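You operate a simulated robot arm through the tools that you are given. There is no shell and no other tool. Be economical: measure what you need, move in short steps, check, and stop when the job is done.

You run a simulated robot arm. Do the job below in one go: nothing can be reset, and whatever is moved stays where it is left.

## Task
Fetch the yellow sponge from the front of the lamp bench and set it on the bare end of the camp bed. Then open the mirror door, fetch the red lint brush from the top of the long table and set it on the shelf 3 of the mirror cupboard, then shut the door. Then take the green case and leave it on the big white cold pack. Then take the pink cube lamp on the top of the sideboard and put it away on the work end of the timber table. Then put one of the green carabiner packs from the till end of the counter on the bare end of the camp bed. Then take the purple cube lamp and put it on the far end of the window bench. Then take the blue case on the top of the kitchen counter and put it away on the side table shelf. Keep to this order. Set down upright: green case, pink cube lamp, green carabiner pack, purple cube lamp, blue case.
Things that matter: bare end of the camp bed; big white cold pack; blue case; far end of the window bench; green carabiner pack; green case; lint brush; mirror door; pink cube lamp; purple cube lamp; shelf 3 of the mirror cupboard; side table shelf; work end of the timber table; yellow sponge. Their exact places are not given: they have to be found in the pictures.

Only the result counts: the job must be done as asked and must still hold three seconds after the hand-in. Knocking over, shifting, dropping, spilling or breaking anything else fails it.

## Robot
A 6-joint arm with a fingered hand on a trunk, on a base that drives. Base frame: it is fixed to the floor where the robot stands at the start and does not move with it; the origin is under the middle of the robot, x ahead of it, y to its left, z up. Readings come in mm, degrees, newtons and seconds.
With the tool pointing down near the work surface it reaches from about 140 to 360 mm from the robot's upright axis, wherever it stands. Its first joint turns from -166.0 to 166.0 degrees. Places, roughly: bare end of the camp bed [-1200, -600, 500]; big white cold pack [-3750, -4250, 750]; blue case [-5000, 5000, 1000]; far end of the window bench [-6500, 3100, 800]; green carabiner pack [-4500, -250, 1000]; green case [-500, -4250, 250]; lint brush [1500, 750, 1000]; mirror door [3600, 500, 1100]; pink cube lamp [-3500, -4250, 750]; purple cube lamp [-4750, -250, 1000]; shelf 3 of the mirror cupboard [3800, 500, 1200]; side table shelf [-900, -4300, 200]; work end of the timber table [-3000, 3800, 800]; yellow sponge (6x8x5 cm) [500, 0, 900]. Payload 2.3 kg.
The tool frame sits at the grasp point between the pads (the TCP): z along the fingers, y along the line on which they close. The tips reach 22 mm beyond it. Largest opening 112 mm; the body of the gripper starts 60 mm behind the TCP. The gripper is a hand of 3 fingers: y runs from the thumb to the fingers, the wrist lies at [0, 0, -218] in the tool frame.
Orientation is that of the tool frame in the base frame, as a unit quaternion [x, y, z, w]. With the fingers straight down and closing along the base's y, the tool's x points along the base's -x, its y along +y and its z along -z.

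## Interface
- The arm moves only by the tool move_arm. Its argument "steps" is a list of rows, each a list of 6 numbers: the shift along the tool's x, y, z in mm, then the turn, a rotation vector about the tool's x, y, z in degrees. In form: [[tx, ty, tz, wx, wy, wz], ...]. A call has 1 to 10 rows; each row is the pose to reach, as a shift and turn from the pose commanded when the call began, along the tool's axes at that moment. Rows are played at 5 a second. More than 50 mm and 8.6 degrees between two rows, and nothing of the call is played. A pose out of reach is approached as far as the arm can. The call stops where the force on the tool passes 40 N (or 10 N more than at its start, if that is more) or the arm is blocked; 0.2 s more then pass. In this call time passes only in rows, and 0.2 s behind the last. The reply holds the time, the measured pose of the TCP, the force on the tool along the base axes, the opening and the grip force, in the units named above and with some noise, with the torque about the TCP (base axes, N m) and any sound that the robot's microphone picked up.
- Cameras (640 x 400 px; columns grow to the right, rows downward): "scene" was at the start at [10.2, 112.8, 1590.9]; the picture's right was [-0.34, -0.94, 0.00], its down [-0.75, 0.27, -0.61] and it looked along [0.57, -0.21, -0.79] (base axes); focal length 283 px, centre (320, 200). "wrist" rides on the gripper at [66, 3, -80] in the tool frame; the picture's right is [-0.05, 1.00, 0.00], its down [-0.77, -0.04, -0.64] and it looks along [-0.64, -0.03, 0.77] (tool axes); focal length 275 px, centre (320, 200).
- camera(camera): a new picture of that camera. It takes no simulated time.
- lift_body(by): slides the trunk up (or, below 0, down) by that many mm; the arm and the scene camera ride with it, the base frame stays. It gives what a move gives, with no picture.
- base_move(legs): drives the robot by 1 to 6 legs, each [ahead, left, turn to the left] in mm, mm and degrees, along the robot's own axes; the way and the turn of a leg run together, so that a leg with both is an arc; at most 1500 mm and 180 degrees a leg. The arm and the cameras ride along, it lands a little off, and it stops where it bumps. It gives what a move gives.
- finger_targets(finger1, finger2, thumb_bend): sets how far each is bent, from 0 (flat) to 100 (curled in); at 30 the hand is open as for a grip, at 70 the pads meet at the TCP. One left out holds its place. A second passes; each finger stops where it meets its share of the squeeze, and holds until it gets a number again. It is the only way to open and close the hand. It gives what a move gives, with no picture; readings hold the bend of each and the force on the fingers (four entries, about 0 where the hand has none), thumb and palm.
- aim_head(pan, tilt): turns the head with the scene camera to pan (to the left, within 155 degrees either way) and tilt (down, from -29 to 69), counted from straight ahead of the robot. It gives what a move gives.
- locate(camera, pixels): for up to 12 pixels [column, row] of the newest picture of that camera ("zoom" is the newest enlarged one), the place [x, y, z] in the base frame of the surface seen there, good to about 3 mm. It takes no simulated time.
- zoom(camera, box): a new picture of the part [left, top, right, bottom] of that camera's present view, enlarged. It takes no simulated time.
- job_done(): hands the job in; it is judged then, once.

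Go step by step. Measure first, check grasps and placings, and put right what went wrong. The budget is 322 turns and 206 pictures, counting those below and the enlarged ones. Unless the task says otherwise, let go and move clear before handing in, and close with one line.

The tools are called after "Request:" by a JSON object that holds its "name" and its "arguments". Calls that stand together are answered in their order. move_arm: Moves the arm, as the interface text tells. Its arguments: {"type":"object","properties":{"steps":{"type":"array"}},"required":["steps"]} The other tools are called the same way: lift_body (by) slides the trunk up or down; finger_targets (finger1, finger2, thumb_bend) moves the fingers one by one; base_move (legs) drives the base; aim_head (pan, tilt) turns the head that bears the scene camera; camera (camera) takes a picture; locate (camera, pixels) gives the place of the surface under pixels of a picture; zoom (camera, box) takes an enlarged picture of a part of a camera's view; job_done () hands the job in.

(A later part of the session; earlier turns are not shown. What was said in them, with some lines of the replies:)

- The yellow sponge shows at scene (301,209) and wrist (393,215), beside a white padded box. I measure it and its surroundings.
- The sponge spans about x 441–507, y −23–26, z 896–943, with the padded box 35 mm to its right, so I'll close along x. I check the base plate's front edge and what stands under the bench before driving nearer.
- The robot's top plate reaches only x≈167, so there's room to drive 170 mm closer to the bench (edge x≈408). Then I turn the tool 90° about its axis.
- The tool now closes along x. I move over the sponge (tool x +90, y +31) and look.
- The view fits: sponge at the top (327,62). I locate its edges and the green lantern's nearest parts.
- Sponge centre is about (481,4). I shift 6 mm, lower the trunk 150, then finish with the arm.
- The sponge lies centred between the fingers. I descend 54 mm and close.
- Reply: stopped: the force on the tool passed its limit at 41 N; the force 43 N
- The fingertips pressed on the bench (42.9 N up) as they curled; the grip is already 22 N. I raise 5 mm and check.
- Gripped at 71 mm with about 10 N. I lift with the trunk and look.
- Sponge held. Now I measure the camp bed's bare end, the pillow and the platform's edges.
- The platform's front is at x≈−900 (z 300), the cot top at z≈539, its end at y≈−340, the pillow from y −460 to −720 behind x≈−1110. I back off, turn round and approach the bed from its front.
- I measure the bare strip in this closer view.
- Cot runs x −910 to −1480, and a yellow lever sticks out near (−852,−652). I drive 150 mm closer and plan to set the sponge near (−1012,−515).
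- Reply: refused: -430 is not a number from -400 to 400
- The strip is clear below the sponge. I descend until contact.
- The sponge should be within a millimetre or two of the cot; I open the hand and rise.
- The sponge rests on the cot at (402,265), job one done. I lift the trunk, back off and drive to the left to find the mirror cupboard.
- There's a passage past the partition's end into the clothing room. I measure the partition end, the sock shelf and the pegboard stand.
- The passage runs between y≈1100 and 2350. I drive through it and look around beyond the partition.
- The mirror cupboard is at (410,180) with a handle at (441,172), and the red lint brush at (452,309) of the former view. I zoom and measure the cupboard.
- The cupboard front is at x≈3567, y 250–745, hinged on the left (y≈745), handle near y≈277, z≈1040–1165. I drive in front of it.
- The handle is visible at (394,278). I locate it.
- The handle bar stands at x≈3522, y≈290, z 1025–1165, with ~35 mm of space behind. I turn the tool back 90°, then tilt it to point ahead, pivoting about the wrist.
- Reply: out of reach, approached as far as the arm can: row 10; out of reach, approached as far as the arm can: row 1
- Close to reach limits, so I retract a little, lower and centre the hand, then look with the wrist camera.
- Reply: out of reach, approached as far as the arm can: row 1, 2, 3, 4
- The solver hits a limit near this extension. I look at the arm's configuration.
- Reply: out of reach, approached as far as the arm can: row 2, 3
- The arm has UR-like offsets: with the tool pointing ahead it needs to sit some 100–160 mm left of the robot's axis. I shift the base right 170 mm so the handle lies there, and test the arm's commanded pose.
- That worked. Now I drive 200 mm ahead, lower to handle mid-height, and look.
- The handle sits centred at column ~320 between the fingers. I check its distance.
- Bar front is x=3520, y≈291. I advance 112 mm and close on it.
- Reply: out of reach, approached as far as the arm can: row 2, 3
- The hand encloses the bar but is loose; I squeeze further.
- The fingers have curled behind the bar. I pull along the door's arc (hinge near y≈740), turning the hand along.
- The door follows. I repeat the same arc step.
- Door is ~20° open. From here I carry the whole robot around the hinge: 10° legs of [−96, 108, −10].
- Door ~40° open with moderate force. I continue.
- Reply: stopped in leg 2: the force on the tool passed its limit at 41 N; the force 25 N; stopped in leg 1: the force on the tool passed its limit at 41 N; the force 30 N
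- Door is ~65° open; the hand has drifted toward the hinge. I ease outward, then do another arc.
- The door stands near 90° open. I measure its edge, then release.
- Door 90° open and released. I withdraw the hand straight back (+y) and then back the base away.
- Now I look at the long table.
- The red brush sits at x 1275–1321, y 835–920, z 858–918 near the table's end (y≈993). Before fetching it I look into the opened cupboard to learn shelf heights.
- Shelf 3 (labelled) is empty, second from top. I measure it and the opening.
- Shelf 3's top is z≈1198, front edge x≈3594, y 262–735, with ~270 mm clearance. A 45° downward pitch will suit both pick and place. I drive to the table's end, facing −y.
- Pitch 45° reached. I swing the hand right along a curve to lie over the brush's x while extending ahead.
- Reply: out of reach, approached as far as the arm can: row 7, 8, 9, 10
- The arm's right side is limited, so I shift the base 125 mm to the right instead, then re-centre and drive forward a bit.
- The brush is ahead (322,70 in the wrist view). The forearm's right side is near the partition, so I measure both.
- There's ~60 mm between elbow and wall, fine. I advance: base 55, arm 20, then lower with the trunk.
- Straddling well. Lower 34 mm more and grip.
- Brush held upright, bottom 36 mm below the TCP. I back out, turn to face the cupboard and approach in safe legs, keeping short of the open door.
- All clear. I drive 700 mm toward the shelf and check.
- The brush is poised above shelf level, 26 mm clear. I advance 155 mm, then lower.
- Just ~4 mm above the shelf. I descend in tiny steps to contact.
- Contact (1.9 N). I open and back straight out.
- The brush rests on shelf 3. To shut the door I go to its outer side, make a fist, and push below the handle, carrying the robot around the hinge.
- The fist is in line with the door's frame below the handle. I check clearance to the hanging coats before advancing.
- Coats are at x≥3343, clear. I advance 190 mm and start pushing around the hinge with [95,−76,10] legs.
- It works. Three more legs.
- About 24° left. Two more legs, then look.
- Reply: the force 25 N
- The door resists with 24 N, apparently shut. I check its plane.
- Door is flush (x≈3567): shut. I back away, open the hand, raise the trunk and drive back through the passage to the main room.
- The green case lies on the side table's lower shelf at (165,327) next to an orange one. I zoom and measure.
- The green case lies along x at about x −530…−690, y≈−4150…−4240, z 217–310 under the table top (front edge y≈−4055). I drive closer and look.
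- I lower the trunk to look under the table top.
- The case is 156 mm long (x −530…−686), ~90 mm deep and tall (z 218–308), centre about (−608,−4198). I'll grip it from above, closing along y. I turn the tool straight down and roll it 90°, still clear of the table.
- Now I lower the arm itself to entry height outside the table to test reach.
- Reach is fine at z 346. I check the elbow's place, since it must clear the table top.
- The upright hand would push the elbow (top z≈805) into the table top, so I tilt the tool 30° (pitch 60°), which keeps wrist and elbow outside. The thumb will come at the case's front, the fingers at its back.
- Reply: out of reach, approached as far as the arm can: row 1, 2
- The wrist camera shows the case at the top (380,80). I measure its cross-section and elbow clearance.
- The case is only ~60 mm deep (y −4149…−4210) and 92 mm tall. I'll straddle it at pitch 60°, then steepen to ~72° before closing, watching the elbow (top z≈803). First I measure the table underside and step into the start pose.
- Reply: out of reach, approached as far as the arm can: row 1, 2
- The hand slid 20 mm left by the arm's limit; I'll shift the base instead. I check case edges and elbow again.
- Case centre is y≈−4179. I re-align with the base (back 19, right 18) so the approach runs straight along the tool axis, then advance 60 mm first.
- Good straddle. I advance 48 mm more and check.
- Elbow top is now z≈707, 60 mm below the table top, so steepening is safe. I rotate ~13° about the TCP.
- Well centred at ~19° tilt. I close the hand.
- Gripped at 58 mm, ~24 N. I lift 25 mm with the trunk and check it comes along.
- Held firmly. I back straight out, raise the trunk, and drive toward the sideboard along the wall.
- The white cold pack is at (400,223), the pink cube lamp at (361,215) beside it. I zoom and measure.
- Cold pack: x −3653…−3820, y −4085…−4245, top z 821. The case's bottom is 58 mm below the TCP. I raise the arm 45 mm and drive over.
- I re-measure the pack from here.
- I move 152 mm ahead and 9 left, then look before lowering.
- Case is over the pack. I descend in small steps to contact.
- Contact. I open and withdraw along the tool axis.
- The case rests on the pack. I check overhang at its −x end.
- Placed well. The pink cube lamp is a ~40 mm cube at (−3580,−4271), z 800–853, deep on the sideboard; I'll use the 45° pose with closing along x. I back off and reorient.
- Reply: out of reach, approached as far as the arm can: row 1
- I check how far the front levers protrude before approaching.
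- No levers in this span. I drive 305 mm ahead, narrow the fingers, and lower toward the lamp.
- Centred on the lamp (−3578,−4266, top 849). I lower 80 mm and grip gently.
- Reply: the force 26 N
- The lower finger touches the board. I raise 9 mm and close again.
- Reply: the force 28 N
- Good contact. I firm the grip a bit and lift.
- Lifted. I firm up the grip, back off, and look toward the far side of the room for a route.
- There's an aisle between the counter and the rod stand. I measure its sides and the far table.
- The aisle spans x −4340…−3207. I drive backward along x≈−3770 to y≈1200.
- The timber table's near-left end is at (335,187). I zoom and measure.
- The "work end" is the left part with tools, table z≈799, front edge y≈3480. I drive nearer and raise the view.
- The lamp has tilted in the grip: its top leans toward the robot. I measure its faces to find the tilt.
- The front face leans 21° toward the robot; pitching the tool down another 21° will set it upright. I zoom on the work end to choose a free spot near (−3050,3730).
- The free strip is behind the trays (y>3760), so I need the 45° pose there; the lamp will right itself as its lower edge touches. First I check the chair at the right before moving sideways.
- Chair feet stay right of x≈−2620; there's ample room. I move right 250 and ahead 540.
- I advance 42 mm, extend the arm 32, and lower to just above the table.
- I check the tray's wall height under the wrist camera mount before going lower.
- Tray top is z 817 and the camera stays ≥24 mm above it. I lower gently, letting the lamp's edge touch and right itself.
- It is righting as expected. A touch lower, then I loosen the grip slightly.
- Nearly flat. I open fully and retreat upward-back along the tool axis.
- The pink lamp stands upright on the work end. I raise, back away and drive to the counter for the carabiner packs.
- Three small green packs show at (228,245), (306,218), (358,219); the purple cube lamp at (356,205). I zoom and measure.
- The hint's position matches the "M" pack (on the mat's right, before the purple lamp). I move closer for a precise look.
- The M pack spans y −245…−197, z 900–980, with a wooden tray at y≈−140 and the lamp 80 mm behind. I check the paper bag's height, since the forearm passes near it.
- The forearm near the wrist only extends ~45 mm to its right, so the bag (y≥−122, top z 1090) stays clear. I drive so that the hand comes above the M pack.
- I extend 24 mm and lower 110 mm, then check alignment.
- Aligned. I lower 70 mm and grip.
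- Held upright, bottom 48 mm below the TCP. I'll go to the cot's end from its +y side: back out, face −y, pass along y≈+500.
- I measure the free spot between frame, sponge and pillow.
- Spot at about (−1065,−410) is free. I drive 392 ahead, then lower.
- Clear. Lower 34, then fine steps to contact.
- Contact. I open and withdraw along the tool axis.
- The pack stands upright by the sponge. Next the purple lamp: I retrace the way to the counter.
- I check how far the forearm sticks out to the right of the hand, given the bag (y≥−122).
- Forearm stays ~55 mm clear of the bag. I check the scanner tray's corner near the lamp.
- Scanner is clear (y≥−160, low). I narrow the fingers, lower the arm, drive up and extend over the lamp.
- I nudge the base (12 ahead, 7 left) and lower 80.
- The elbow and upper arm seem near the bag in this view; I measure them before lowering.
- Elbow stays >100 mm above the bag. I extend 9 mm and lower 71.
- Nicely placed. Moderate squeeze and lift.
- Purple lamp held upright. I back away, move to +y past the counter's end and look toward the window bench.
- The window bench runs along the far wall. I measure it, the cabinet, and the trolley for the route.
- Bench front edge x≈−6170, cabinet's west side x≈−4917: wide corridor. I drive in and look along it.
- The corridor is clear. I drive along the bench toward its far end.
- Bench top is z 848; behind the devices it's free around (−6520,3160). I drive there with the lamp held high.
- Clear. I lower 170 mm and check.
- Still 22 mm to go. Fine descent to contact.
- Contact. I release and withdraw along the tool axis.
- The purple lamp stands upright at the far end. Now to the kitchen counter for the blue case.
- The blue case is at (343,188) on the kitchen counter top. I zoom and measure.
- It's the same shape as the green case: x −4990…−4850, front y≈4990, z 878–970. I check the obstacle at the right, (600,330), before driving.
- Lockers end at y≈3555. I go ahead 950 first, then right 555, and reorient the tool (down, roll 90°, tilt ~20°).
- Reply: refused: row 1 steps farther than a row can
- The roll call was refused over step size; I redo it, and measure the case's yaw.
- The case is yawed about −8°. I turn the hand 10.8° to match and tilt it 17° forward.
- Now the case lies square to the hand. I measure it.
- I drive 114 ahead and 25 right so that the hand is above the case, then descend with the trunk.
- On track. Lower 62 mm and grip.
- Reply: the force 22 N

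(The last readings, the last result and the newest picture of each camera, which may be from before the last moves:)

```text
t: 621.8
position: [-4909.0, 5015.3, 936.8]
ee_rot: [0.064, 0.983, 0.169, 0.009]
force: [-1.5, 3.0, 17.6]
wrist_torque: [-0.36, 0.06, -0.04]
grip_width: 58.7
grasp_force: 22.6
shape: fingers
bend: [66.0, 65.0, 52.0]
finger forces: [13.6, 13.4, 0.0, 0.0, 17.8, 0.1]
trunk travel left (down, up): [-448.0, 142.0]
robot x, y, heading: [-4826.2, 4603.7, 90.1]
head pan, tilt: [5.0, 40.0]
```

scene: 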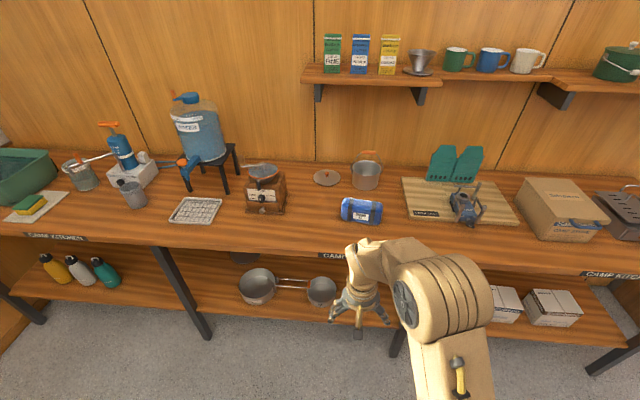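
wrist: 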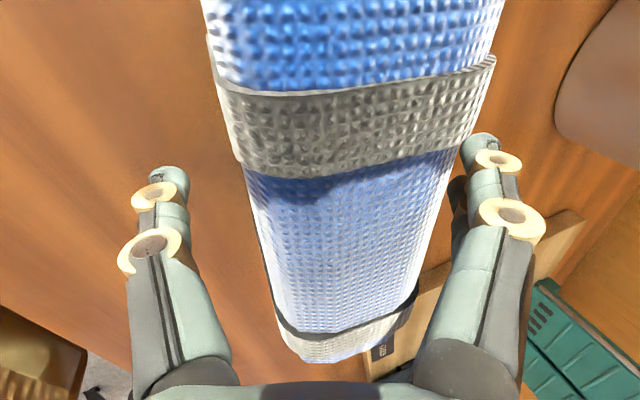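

Same grip as with the green case. I lift and check.

Request:
{"name": "lift_body", "arguments": {"by": 142}}

Request:
{"name": "camera", "arguments": {"camera": "wrist"}}

Request:
{"name": "base_move", "arguments": {"legs": [[-500, 0, 0]]}}

Request:
{"name": "aim_head", "arguments": {"pan": -90, "tilt": 25}}

Request:
{"name": "camera", "arguments": {"camera": "scene"}}

```text
t: 623.5
position: [-4909.9, 5016.3, 1078.5]
ee_rot: [0.063, 0.983, 0.17, 0.01]
force: [0.0, 0.0, -2.0]
wrist_torque: [-0.04, -0.01, 0.03]
grip_width: 58.0
grasp_force: 18.0
shape: fingers
bend: [64.0, 64.0, 52.0]
finger forces: [10.1, 8.8, 0.0, 0.0, 16.7, 0.0]
trunk travel left (down, up): [-590.0, 0.0]
robot x, y, heading: [-4826.3, 4600.2, 90.0]
head pan, tilt: [5.0, 40.0]
```

```text
53 pictures are left
```

wrist: 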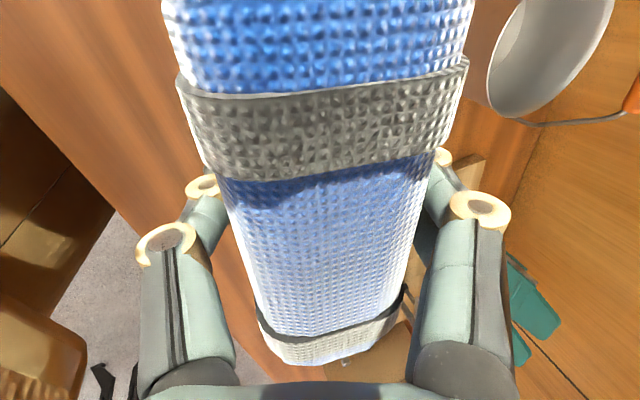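

```text
t: 626.4
position: [-4905.7, 4524.5, 1078.1]
ee_rot: [0.065, 0.983, 0.17, 0.01]
force: [0.2, 0.1, -1.6]
wrist_torque: [0.0, 0.0, -0.01]
grip_width: 57.8
grasp_force: 17.4
shape: fingers
bend: [64.0, 64.0, 52.0]
finger forces: [10.0, 8.7, 0.0, 0.0, 16.7, 0.0]
trunk travel left (down, up): [-590.0, 0.0]
robot x, y, heading: [-4825.2, 4111.6, 90.0]
head pan, tilt: [5.0, 40.0]
```

```text
t: 628.1
position: [-4906.1, 4524.5, 1078.9]
ee_rot: [0.065, 0.983, 0.17, 0.009]
force: [-0.3, -1.0, -1.8]
wrist_torque: [0.0, 0.03, 0.03]
grip_width: 57.9
grasp_force: 17.9
shape: fingers
bend: [64.0, 64.0, 52.0]
finger forces: [10.1, 8.7, 0.0, 0.0, 16.6, 0.1]
trunk travel left (down, up): [-590.0, 0.0]
robot x, y, heading: [-4826.9, 4109.1, 90.1]
head pan, tilt: [-90.0, 25.0]
```

```text
52 pictures are left
```

scene: 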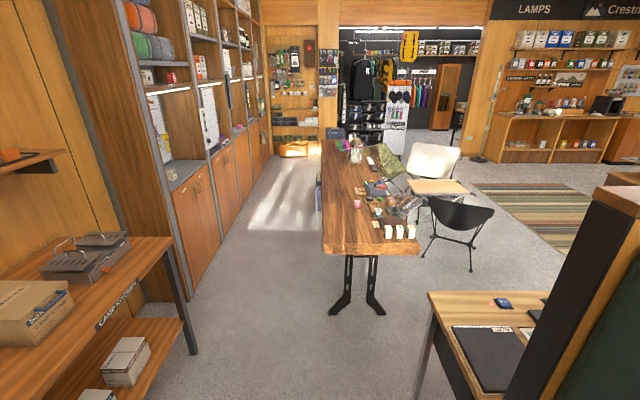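

Held well. I check the gap between the timber table's end and the desk for the way back.

Request:
{"name": "locate", "arguments": {"camera": "scene", "pixels": [[430, 293], [545, 293], [325, 255], [422, 252], [330, 310], [380, 310], [470, 265], [432, 340], [360, 330]]}}

```text
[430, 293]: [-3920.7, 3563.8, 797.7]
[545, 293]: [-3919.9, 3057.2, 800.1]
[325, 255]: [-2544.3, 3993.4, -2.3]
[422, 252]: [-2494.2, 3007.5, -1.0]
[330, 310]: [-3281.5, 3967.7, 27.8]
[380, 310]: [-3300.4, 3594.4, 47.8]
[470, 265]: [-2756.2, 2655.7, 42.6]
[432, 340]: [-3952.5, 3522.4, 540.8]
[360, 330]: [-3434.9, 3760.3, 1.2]
```

The gap there is tight, so I take the known route by the window corridor and then the counter aisle.

Request:
{"name": "base_move", "arguments": {"legs": [[0, 600, 0], [-1500, 0, 0], [-1500, 0, 0], [-350, 0, 0], [0, -1500, 0], [0, -230, 0]]}}

Request:
{"name": "base_move", "arguments": {"legs": [[0, 0, 180]]}}

```text
t: 655.8
position: [-3858.4, 1185.7, 1078.3]
ee_rot: [0.051, 0.984, 0.17, 0.006]
force: [0.4, -0.7, -1.6]
wrist_torque: [0.01, 0.02, 0.01]
grip_width: 57.7
grasp_force: 17.0
shape: fingers
bend: [64.0, 64.0, 52.0]
finger forces: [9.6, 8.4, 0.0, 0.0, 16.2, 0.1]
trunk travel left (down, up): [-590.0, 0.0]
robot x, y, heading: [-3767.7, 770.4, 91.7]
head pan, tilt: [-90.0, 25.0]
```

```text
t: 663.7
position: [-3651.0, 366.1, 1079.3]
ee_rot: [0.985, -0.024, -0.002, 0.17]
force: [0.6, -0.6, -1.6]
wrist_torque: [-0.01, 0.03, -0.02]
grip_width: 57.3
grasp_force: 15.5
shape: fingers
bend: [63.0, 64.0, 52.0]
finger forces: [8.8, 7.6, 0.0, 0.1, 14.9, 0.0]
trunk travel left (down, up): [-590.0, 0.0]
robot x, y, heading: [-3767.6, 772.7, -85.1]
head pan, tilt: [-90.0, 25.0]
```

Heading is −85°; I correct it, re-squeeze a little, and go down the aisle.

Request:
{"name": "finger_targets", "arguments": {"finger1": 74, "finger2": 74, "thumb_bend": 74}}

Request:
{"name": "base_move", "arguments": {"legs": [[0, 0, -4.9], [1500, 0, 0], [1500, 0, 0], [1050, 0, 0]]}}

Request:
{"name": "camera", "arguments": {"camera": "wrist"}}

```text
t: 664.7
position: [-3652.6, 366.0, 1078.8]
ee_rot: [0.985, -0.025, -0.002, 0.171]
force: [-0.3, -0.4, -1.2]
wrist_torque: [0.03, -0.03, 0.0]
grip_width: 56.5
grasp_force: 19.1
shape: fingers
bend: [61.0, 61.0, 50.0]
finger forces: [9.9, 9.7, 0.0, 0.1, 18.8, 0.0]
trunk travel left (down, up): [-590.0, 0.0]
robot x, y, heading: [-3768.9, 774.0, -85.2]
head pan, tilt: [-90.0, 25.0]
```

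```text
t: 684.7
position: [-3597.3, -3710.9, 1078.7]
ee_rot: [0.984, -0.056, -0.008, 0.17]
force: [-0.3, 0.8, -2.0]
wrist_torque: [0.01, 0.01, -0.01]
grip_width: 56.2
grasp_force: 19.3
shape: fingers
bend: [61.0, 61.0, 50.0]
finger forces: [9.7, 9.6, 0.0, 0.1, 18.7, 0.0]
trunk travel left (down, up): [-590.0, 0.0]
robot x, y, heading: [-3684.1, -3296.2, -89.0]
head pan, tilt: [-90.0, 25.0]
```

```text
51 pictures are left
```

wrist: 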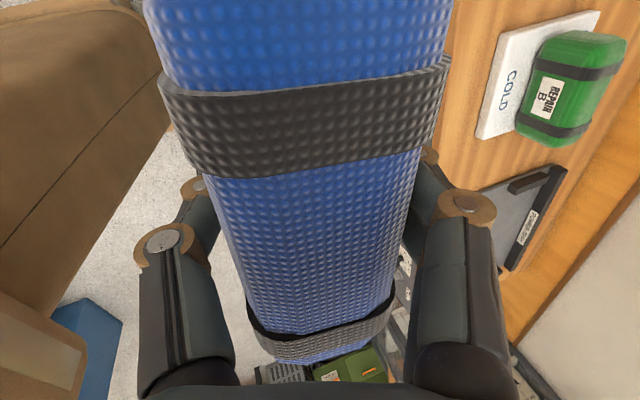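

Green case still sits on the pack. I drive left to the side table.

Request:
{"name": "base_move", "arguments": {"legs": [[0, 1500, -0.8], [0, 1480, 0]]}}

Request:
{"name": "aim_head", "arguments": {"pan": 5, "tilt": 50}}

Request:
{"name": "camera", "arguments": {"camera": "scene"}}

```text
t: 699.1
position: [-637.2, -3741.2, 1079.5]
ee_rot: [0.982, -0.078, -0.012, 0.17]
force: [-0.7, 1.1, -1.5]
wrist_torque: [0.02, -0.01, 0.0]
grip_width: 56.4
grasp_force: 18.9
shape: fingers
bend: [61.0, 61.0, 50.0]
finger forces: [9.8, 9.5, 0.0, 0.0, 18.7, 0.0]
trunk travel left (down, up): [-590.0, 0.0]
robot x, y, heading: [-706.3, -3326.0, -91.3]
head pan, tilt: [-90.0, 25.0]
```

```text
t: 700.8
position: [-637.0, -3741.4, 1079.0]
ee_rot: [0.982, -0.079, -0.012, 0.17]
force: [-1.3, -0.5, -0.9]
wrist_torque: [0.02, 0.0, 0.0]
grip_width: 56.1
grasp_force: 18.5
shape: fingers
bend: [61.0, 61.0, 50.0]
finger forces: [9.7, 9.7, 0.0, 0.0, 18.8, 0.0]
trunk travel left (down, up): [-590.0, 0.0]
robot x, y, heading: [-706.4, -3323.3, -91.5]
head pan, tilt: [5.0, 50.0]
```

```text
50 pictures are left
```

scene: 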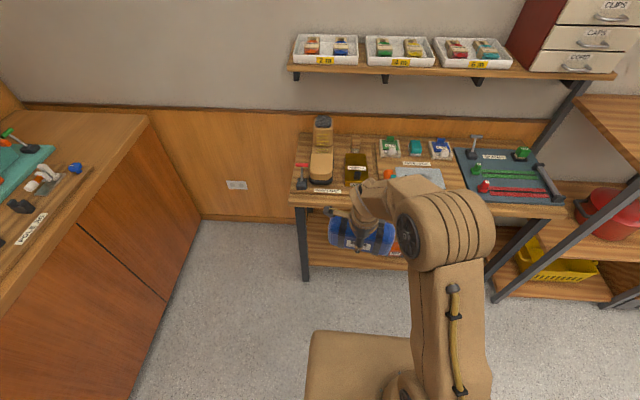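

The case points 9° right; I turn the hand 9° left about the vertical, lower the trunk and then the arm to entry height, still outside the table.

Request:
{"name": "move_arm", "arguments": {"steps": [[0, 0, 0, 0, 1.5, -4.25], [0, 0, 0, 0, 3, -8.5]]}}

Request:
{"name": "lift_body", "arguments": {"by": -400}}

Request:
{"name": "lift_body", "arguments": {"by": -165}}

Request:
{"name": "move_arm", "arguments": {"steps": [[0, -14, 40, 0, 0, 0], [0, -28, 80, 0, 0, 0], [0, -42, 120, 0, 0, 0], [0, -56, 160, 0, 0, 0], [0, -70, 199, 0, 0, 0]]}}

Request:
{"name": "camera", "arguments": {"camera": "scene"}}

Request:
{"name": "camera", "arguments": {"camera": "wrist"}}

```text
t: 701.4
position: [-637.7, -3741.7, 1078.8]
ee_rot: [0.985, 0.0, 0.002, 0.17]
force: [0.3, -0.6, -1.2]
wrist_torque: [-0.01, 0.0, -0.04]
grip_width: 56.4
grasp_force: 18.4
shape: fingers
bend: [61.0, 61.0, 50.0]
finger forces: [9.7, 9.7, 0.0, 0.1, 18.7, 0.0]
trunk travel left (down, up): [-590.0, 0.0]
robot x, y, heading: [-708.0, -3324.9, -91.3]
head pan, tilt: [5.0, 50.0]
```

```text
t: 705.2
position: [-637.0, -3741.9, 679.1]
ee_rot: [0.985, -0.001, 0.001, 0.171]
force: [0.1, 0.4, -2.2]
wrist_torque: [-0.04, 0.01, 0.02]
grip_width: 56.4
grasp_force: 18.4
shape: fingers
bend: [61.0, 61.0, 50.0]
finger forces: [9.6, 9.6, 0.0, 0.1, 18.6, 0.0]
trunk travel left (down, up): [-190.0, 400.0]
robot x, y, heading: [-707.1, -3324.4, -91.5]
head pan, tilt: [5.0, 50.0]
```

```text
t: 707.1
position: [-637.0, -3741.5, 514.8]
ee_rot: [0.985, -0.001, 0.003, 0.17]
force: [-0.4, -0.3, -1.4]
wrist_torque: [-0.05, -0.01, 0.0]
grip_width: 56.2
grasp_force: 19.0
shape: fingers
bend: [61.0, 61.0, 50.0]
finger forces: [9.6, 9.5, 0.1, 0.0, 18.5, 0.1]
trunk travel left (down, up): [-25.0, 565.0]
robot x, y, heading: [-708.7, -3323.6, -91.4]
head pan, tilt: [5.0, 50.0]
```

```text
t: 708.3
position: [-636.8, -3742.1, 302.1]
ee_rot: [0.986, -0.001, 0.002, 0.169]
force: [0.2, 0.1, -1.0]
wrist_torque: [-0.01, -0.03, 0.0]
grip_width: 55.9
grasp_force: 18.1
shape: fingers
bend: [61.0, 61.0, 50.0]
finger forces: [9.3, 9.3, 0.0, 0.0, 18.0, 0.0]
trunk travel left (down, up): [-25.0, 565.0]
robot x, y, heading: [-703.9, -3322.4, -91.4]
head pan, tilt: [5.0, 50.0]
```

```text
49 pictures are left
```

scene: 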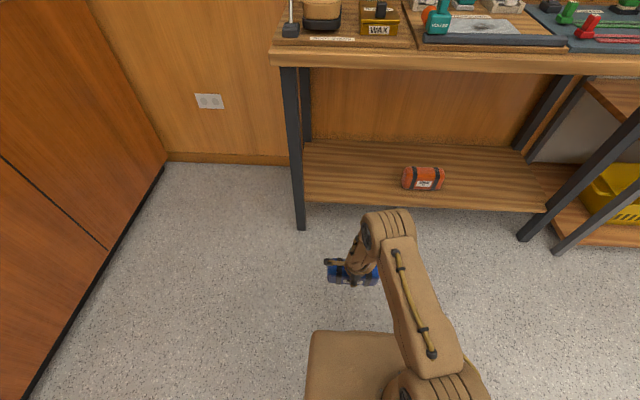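

```text
48 pictures are left
```

wrist: 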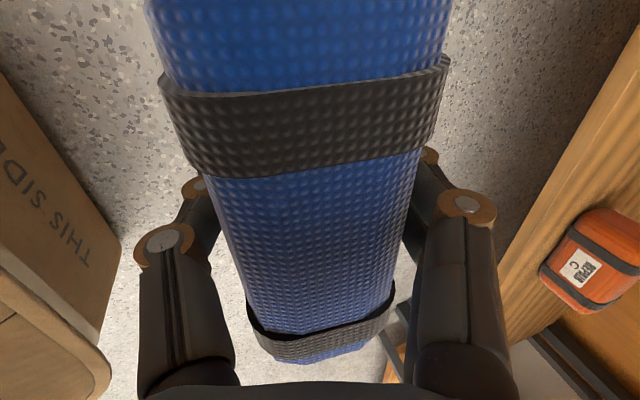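

Everything as in the earlier exit pose. I drive in 300 mm and check elbow and case heights.

Request:
{"name": "base_move", "arguments": {"legs": [[300, 0, 0]]}}

Request:
{"name": "camera", "arguments": {"camera": "scene"}}

Request:
{"name": "locate", "arguments": {"camera": "scene", "pixels": [[390, 210], [390, 216], [380, 214], [400, 218], [345, 150], [350, 275], [335, 272], [385, 225]]}}

```text
t: 710.4
position: [-644.1, -4045.8, 302.5]
ee_rot: [0.985, -0.002, 0.002, 0.171]
force: [0.2, -0.1, -1.6]
wrist_torque: [0.01, 0.02, -0.03]
grip_width: 55.5
grasp_force: 18.0
shape: fingers
bend: [61.0, 61.0, 50.0]
finger forces: [9.1, 9.3, 0.0, 0.1, 18.2, 0.1]
trunk travel left (down, up): [-25.0, 565.0]
robot x, y, heading: [-713.9, -3629.0, -91.5]
head pan, tilt: [5.0, 50.0]
```

```text
47 pictures are left
```

scene: 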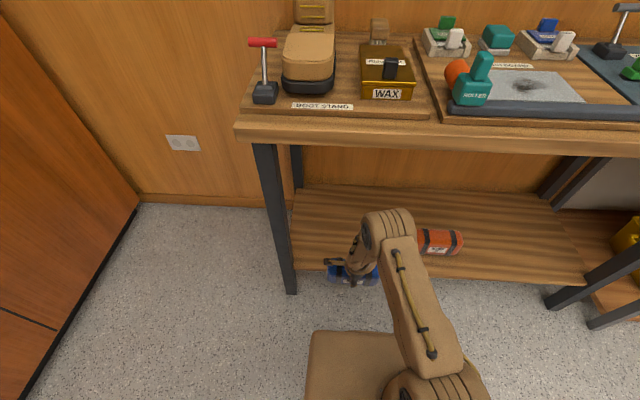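

```text
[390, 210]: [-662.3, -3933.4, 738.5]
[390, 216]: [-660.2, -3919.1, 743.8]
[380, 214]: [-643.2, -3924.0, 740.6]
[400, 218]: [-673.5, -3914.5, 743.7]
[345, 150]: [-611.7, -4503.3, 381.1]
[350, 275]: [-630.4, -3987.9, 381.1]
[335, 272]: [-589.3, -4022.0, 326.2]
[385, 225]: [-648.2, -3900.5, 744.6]
```

Elbow top z≈744 clears the table underside (≈767). I lower 8 mm and drive the remaining 130 mm.

Request:
{"name": "lift_body", "arguments": {"by": -8}}

Request:
{"name": "base_move", "arguments": {"legs": [[130, 0, 0]]}}

Request:
{"name": "camera", "arguments": {"camera": "scene"}}

Request:
{"name": "camera", "arguments": {"camera": "wrist"}}

```text
t: 710.9
position: [-643.6, -4045.0, 295.1]
ee_rot: [0.985, -0.002, 0.001, 0.17]
force: [-0.3, 0.3, -1.5]
wrist_torque: [0.01, 0.04, -0.01]
grip_width: 55.6
grasp_force: 18.5
shape: fingers
bend: [61.0, 61.0, 50.0]
finger forces: [9.1, 9.2, 0.0, 0.0, 18.0, 0.0]
trunk travel left (down, up): [-17.0, 573.0]
robot x, y, heading: [-713.5, -3627.0, -91.3]
head pan, tilt: [5.0, 50.0]
```

```text
t: 712.2
position: [-648.4, -4177.0, 293.4]
ee_rot: [0.985, -0.002, 0.001, 0.17]
force: [-0.8, -1.3, -0.5]
wrist_torque: [-0.03, 0.0, 0.0]
grip_width: 55.6
grasp_force: 18.2
shape: fingers
bend: [61.0, 61.0, 50.0]
finger forces: [9.2, 9.3, 0.0, 0.0, 18.1, 0.0]
trunk travel left (down, up): [-17.0, 573.0]
robot x, y, heading: [-716.9, -3756.3, -91.6]
head pan, tilt: [5.0, 50.0]
```

```text
46 pictures are left
```

scene: 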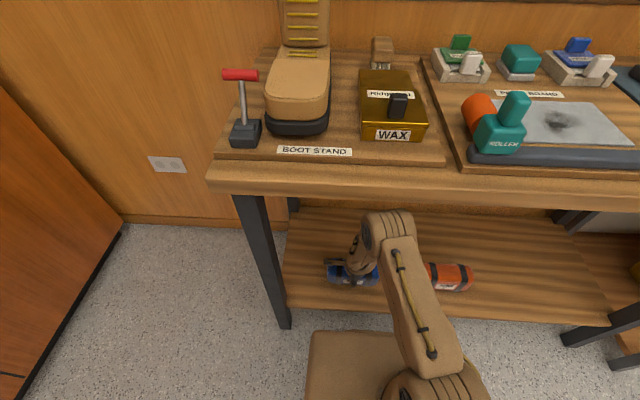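

```text
45 pictures are left
```

wrist: 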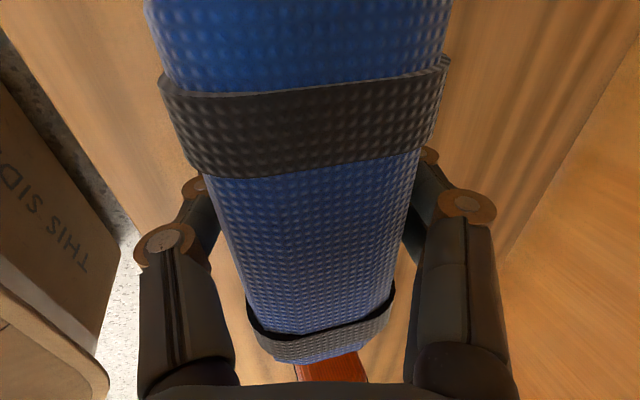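

In position. I lower the last ~17 mm.

Request:
{"name": "lift_body", "arguments": {"by": -11}}

Request:
{"name": "move_arm", "arguments": {"steps": [[0, -0.8, 2, 0, 0, 0], [0, -1.5, 4, 0, 0, 0], [0, -2.2, 6, 0, 0, 0], [0, -2.9, 8, 0, 0, 0]]}}

```text
t: 712.8
position: [-648.8, -4178.2, 283.8]
ee_rot: [0.985, -0.002, 0.001, 0.17]
force: [0.3, 0.4, -1.7]
wrist_torque: [-0.04, 0.02, 0.0]
grip_width: 55.6
grasp_force: 18.0
shape: fingers
bend: [61.0, 61.0, 50.0]
finger forces: [9.3, 9.2, 0.0, 0.0, 18.1, 0.1]
trunk travel left (down, up): [-6.0, 584.0]
robot x, y, heading: [-720.5, -3760.6, -91.6]
head pan, tilt: [5.0, 50.0]
```

```text
t: 713.8
position: [-647.9, -4177.8, 278.9]
ee_rot: [0.985, -0.002, 0.002, 0.173]
force: [-4.2, -0.6, 37.2]
wrist_torque: [1.07, 0.0, 0.03]
grip_width: 56.5
grasp_force: 26.7
shape: fingers
bend: [63.0, 64.0, 52.0]
finger forces: [15.6, 15.5, 0.1, 0.1, 23.0, 0.1]
trunk travel left (down, up): [-6.0, 584.0]
robot x, y, heading: [-719.8, -3758.9, -91.5]
head pan, tilt: [5.0, 50.0]
```

Firm contact; I ease up 2 mm and release.

Request:
{"name": "move_arm", "arguments": {"steps": [[0, 1, -2.5, 0, 0, 0]]}}

Request:
{"name": "finger_targets", "arguments": {"finger1": 46, "finger2": 46, "thumb_bend": 42}}

Request:
{"name": "finger_targets", "arguments": {"finger1": 30, "finger2": 30, "thumb_bend": 30}}

Request:
{"name": "camera", "arguments": {"camera": "wrist"}}

```text
t: 714.2
position: [-649.0, -4178.0, 279.3]
ee_rot: [0.985, -0.001, 0.001, 0.171]
force: [-3.3, -2.9, 22.0]
wrist_torque: [0.47, -0.02, -0.05]
grip_width: 56.1
grasp_force: 22.7
shape: fingers
bend: [63.0, 64.0, 52.0]
finger forces: [13.5, 13.3, 0.0, 0.1, 19.0, 0.1]
trunk travel left (down, up): [-6.0, 584.0]
robot x, y, heading: [-714.7, -3761.7, -91.7]
head pan, tilt: [5.0, 50.0]
```

```text
t: 715.2
position: [-647.9, -4176.2, 278.7]
ee_rot: [0.985, -0.002, 0.002, 0.17]
force: [-0.4, 0.0, 0.1]
wrist_torque: [0.01, 0.02, -0.01]
grip_width: 72.8
grasp_force: 0.3
shape: fingers
bend: [46.0, 46.0, 42.0]
finger forces: [0.4, 0.3, 0.0, 0.1, 0.2, 0.0]
trunk travel left (down, up): [-6.0, 584.0]
robot x, y, heading: [-719.1, -3759.8, -91.5]
head pan, tilt: [5.0, 50.0]
```

```text
t: 716.2
position: [-648.7, -4177.9, 277.4]
ee_rot: [0.985, -0.001, 0.001, 0.17]
force: [-1.1, 0.1, 0.0]
wrist_torque: [-0.02, 0.0, 0.04]
grip_width: 110.9
grasp_force: 0.2
shape: fingers
bend: [30.0, 30.0, 30.0]
finger forces: [0.0, 0.1, 0.0, 0.0, 0.0, 0.1]
trunk travel left (down, up): [-6.0, 584.0]
robot x, y, heading: [-716.5, -3761.2, -91.8]
head pan, tilt: [5.0, 50.0]
```

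```text
44 pictures are left
```

wrist: 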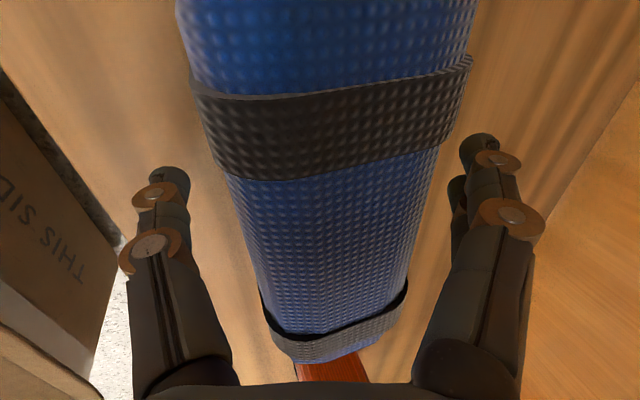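

The case stands on its own. I leave by reversing the earlier approach: tilt to 60°, withdraw along the axis, then back out.

Request:
{"name": "move_arm", "arguments": {"steps": [[0, 0, 0, -6, 0, 0], [0, 0, 0, -11.5, 0, 0]]}}

Request:
{"name": "move_arm", "arguments": {"steps": [[0, 0, -35, 0, 0, 0], [0, 0, -70, 0, 0, 0], [0, 0, -98, 0, 0, 0]]}}

Request:
{"name": "camera", "arguments": {"camera": "wrist"}}

Request:
{"name": "camera", "arguments": {"camera": "scene"}}

```text
t: 716.8
position: [-621.0, -4182.4, 279.7]
ee_rot: [0.964, -0.004, -0.002, 0.268]
force: [0.0, 0.8, 1.0]
wrist_torque: [-0.01, 0.01, -0.01]
grip_width: 111.1
grasp_force: 0.0
shape: fingers
bend: [30.0, 30.0, 30.0]
finger forces: [0.0, 0.0, 0.1, 0.1, 0.0, 0.0]
out of reach, approached as far as the arm can: row 1, 2
trunk travel left (down, up): [-6.0, 584.0]
robot x, y, heading: [-718.1, -3758.2, -91.5]
head pan, tilt: [5.0, 50.0]
```

```text
t: 717.6
position: [-620.1, -4133.2, 365.0]
ee_rot: [0.964, -0.003, -0.002, 0.267]
force: [0.5, -0.4, 0.5]
wrist_torque: [0.01, 0.03, 0.03]
grip_width: 111.5
grasp_force: 0.1
shape: fingers
bend: [30.0, 30.0, 30.0]
finger forces: [0.1, 0.0, 0.0, 0.1, 0.0, 0.0]
out of reach, approached as far as the arm can: row 1, 2
trunk travel left (down, up): [-6.0, 584.0]
robot x, y, heading: [-719.5, -3760.4, -91.6]
head pan, tilt: [5.0, 50.0]
```

```text
43 pictures are left
```

wrist: 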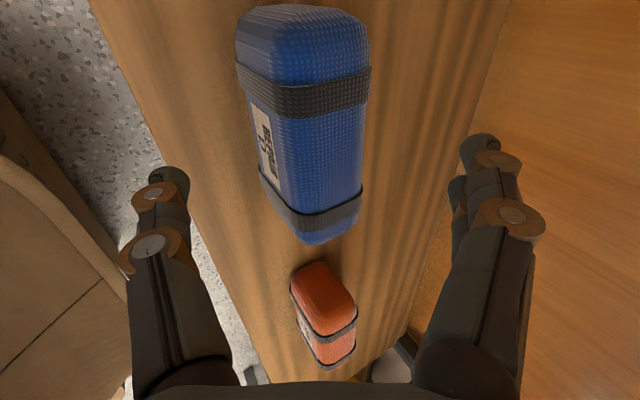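

```text
42 pictures are left
```

scene: 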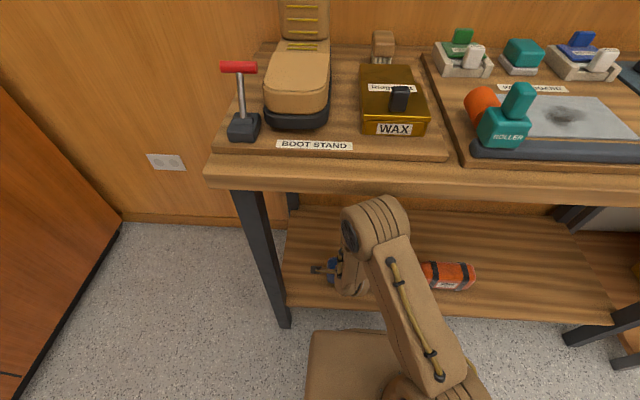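

The blue case stands upright on the shelf and the fingertips are above it. I back out and take a last look.

Request:
{"name": "base_move", "arguments": {"legs": [[-450, 0, 0]]}}

Request:
{"name": "camera", "arguments": {"camera": "scene"}}

```text
t: 720.3
position: [-608.2, -3682.9, 364.2]
ee_rot: [0.964, -0.003, -0.002, 0.268]
force: [-1.3, 0.6, 0.2]
wrist_torque: [0.02, -0.01, -0.03]
grip_width: 111.4
grasp_force: 0.1
shape: fingers
bend: [30.0, 30.0, 30.0]
finger forces: [0.0, 0.0, 0.0, 0.1, 0.0, 0.0]
trunk travel left (down, up): [-6.0, 584.0]
robot x, y, heading: [-702.6, -3309.7, -91.6]
head pan, tilt: [5.0, 50.0]
```

```text
41 pictures are left
```

scene: 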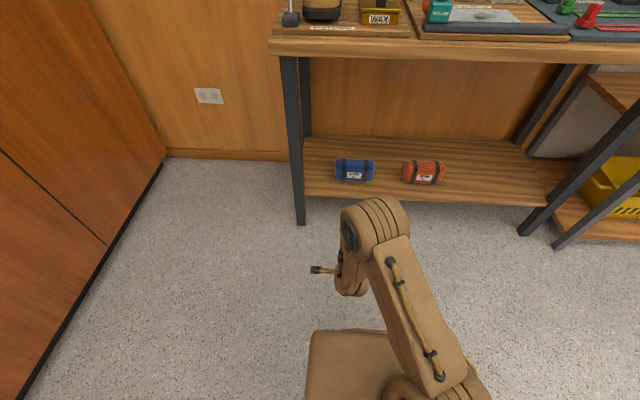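

The blue case (355,170) stands beside the orange one, and the hand is clear. All seven parts were done in order, so I hand in.

Request:
{"name": "job_done", "arguments": {}}

```text
The job is handed in.
```

I did all seven parts in the order you gave and handed the job in. Each placing was checked in the pictures, and the mirror door measured flush when shut.
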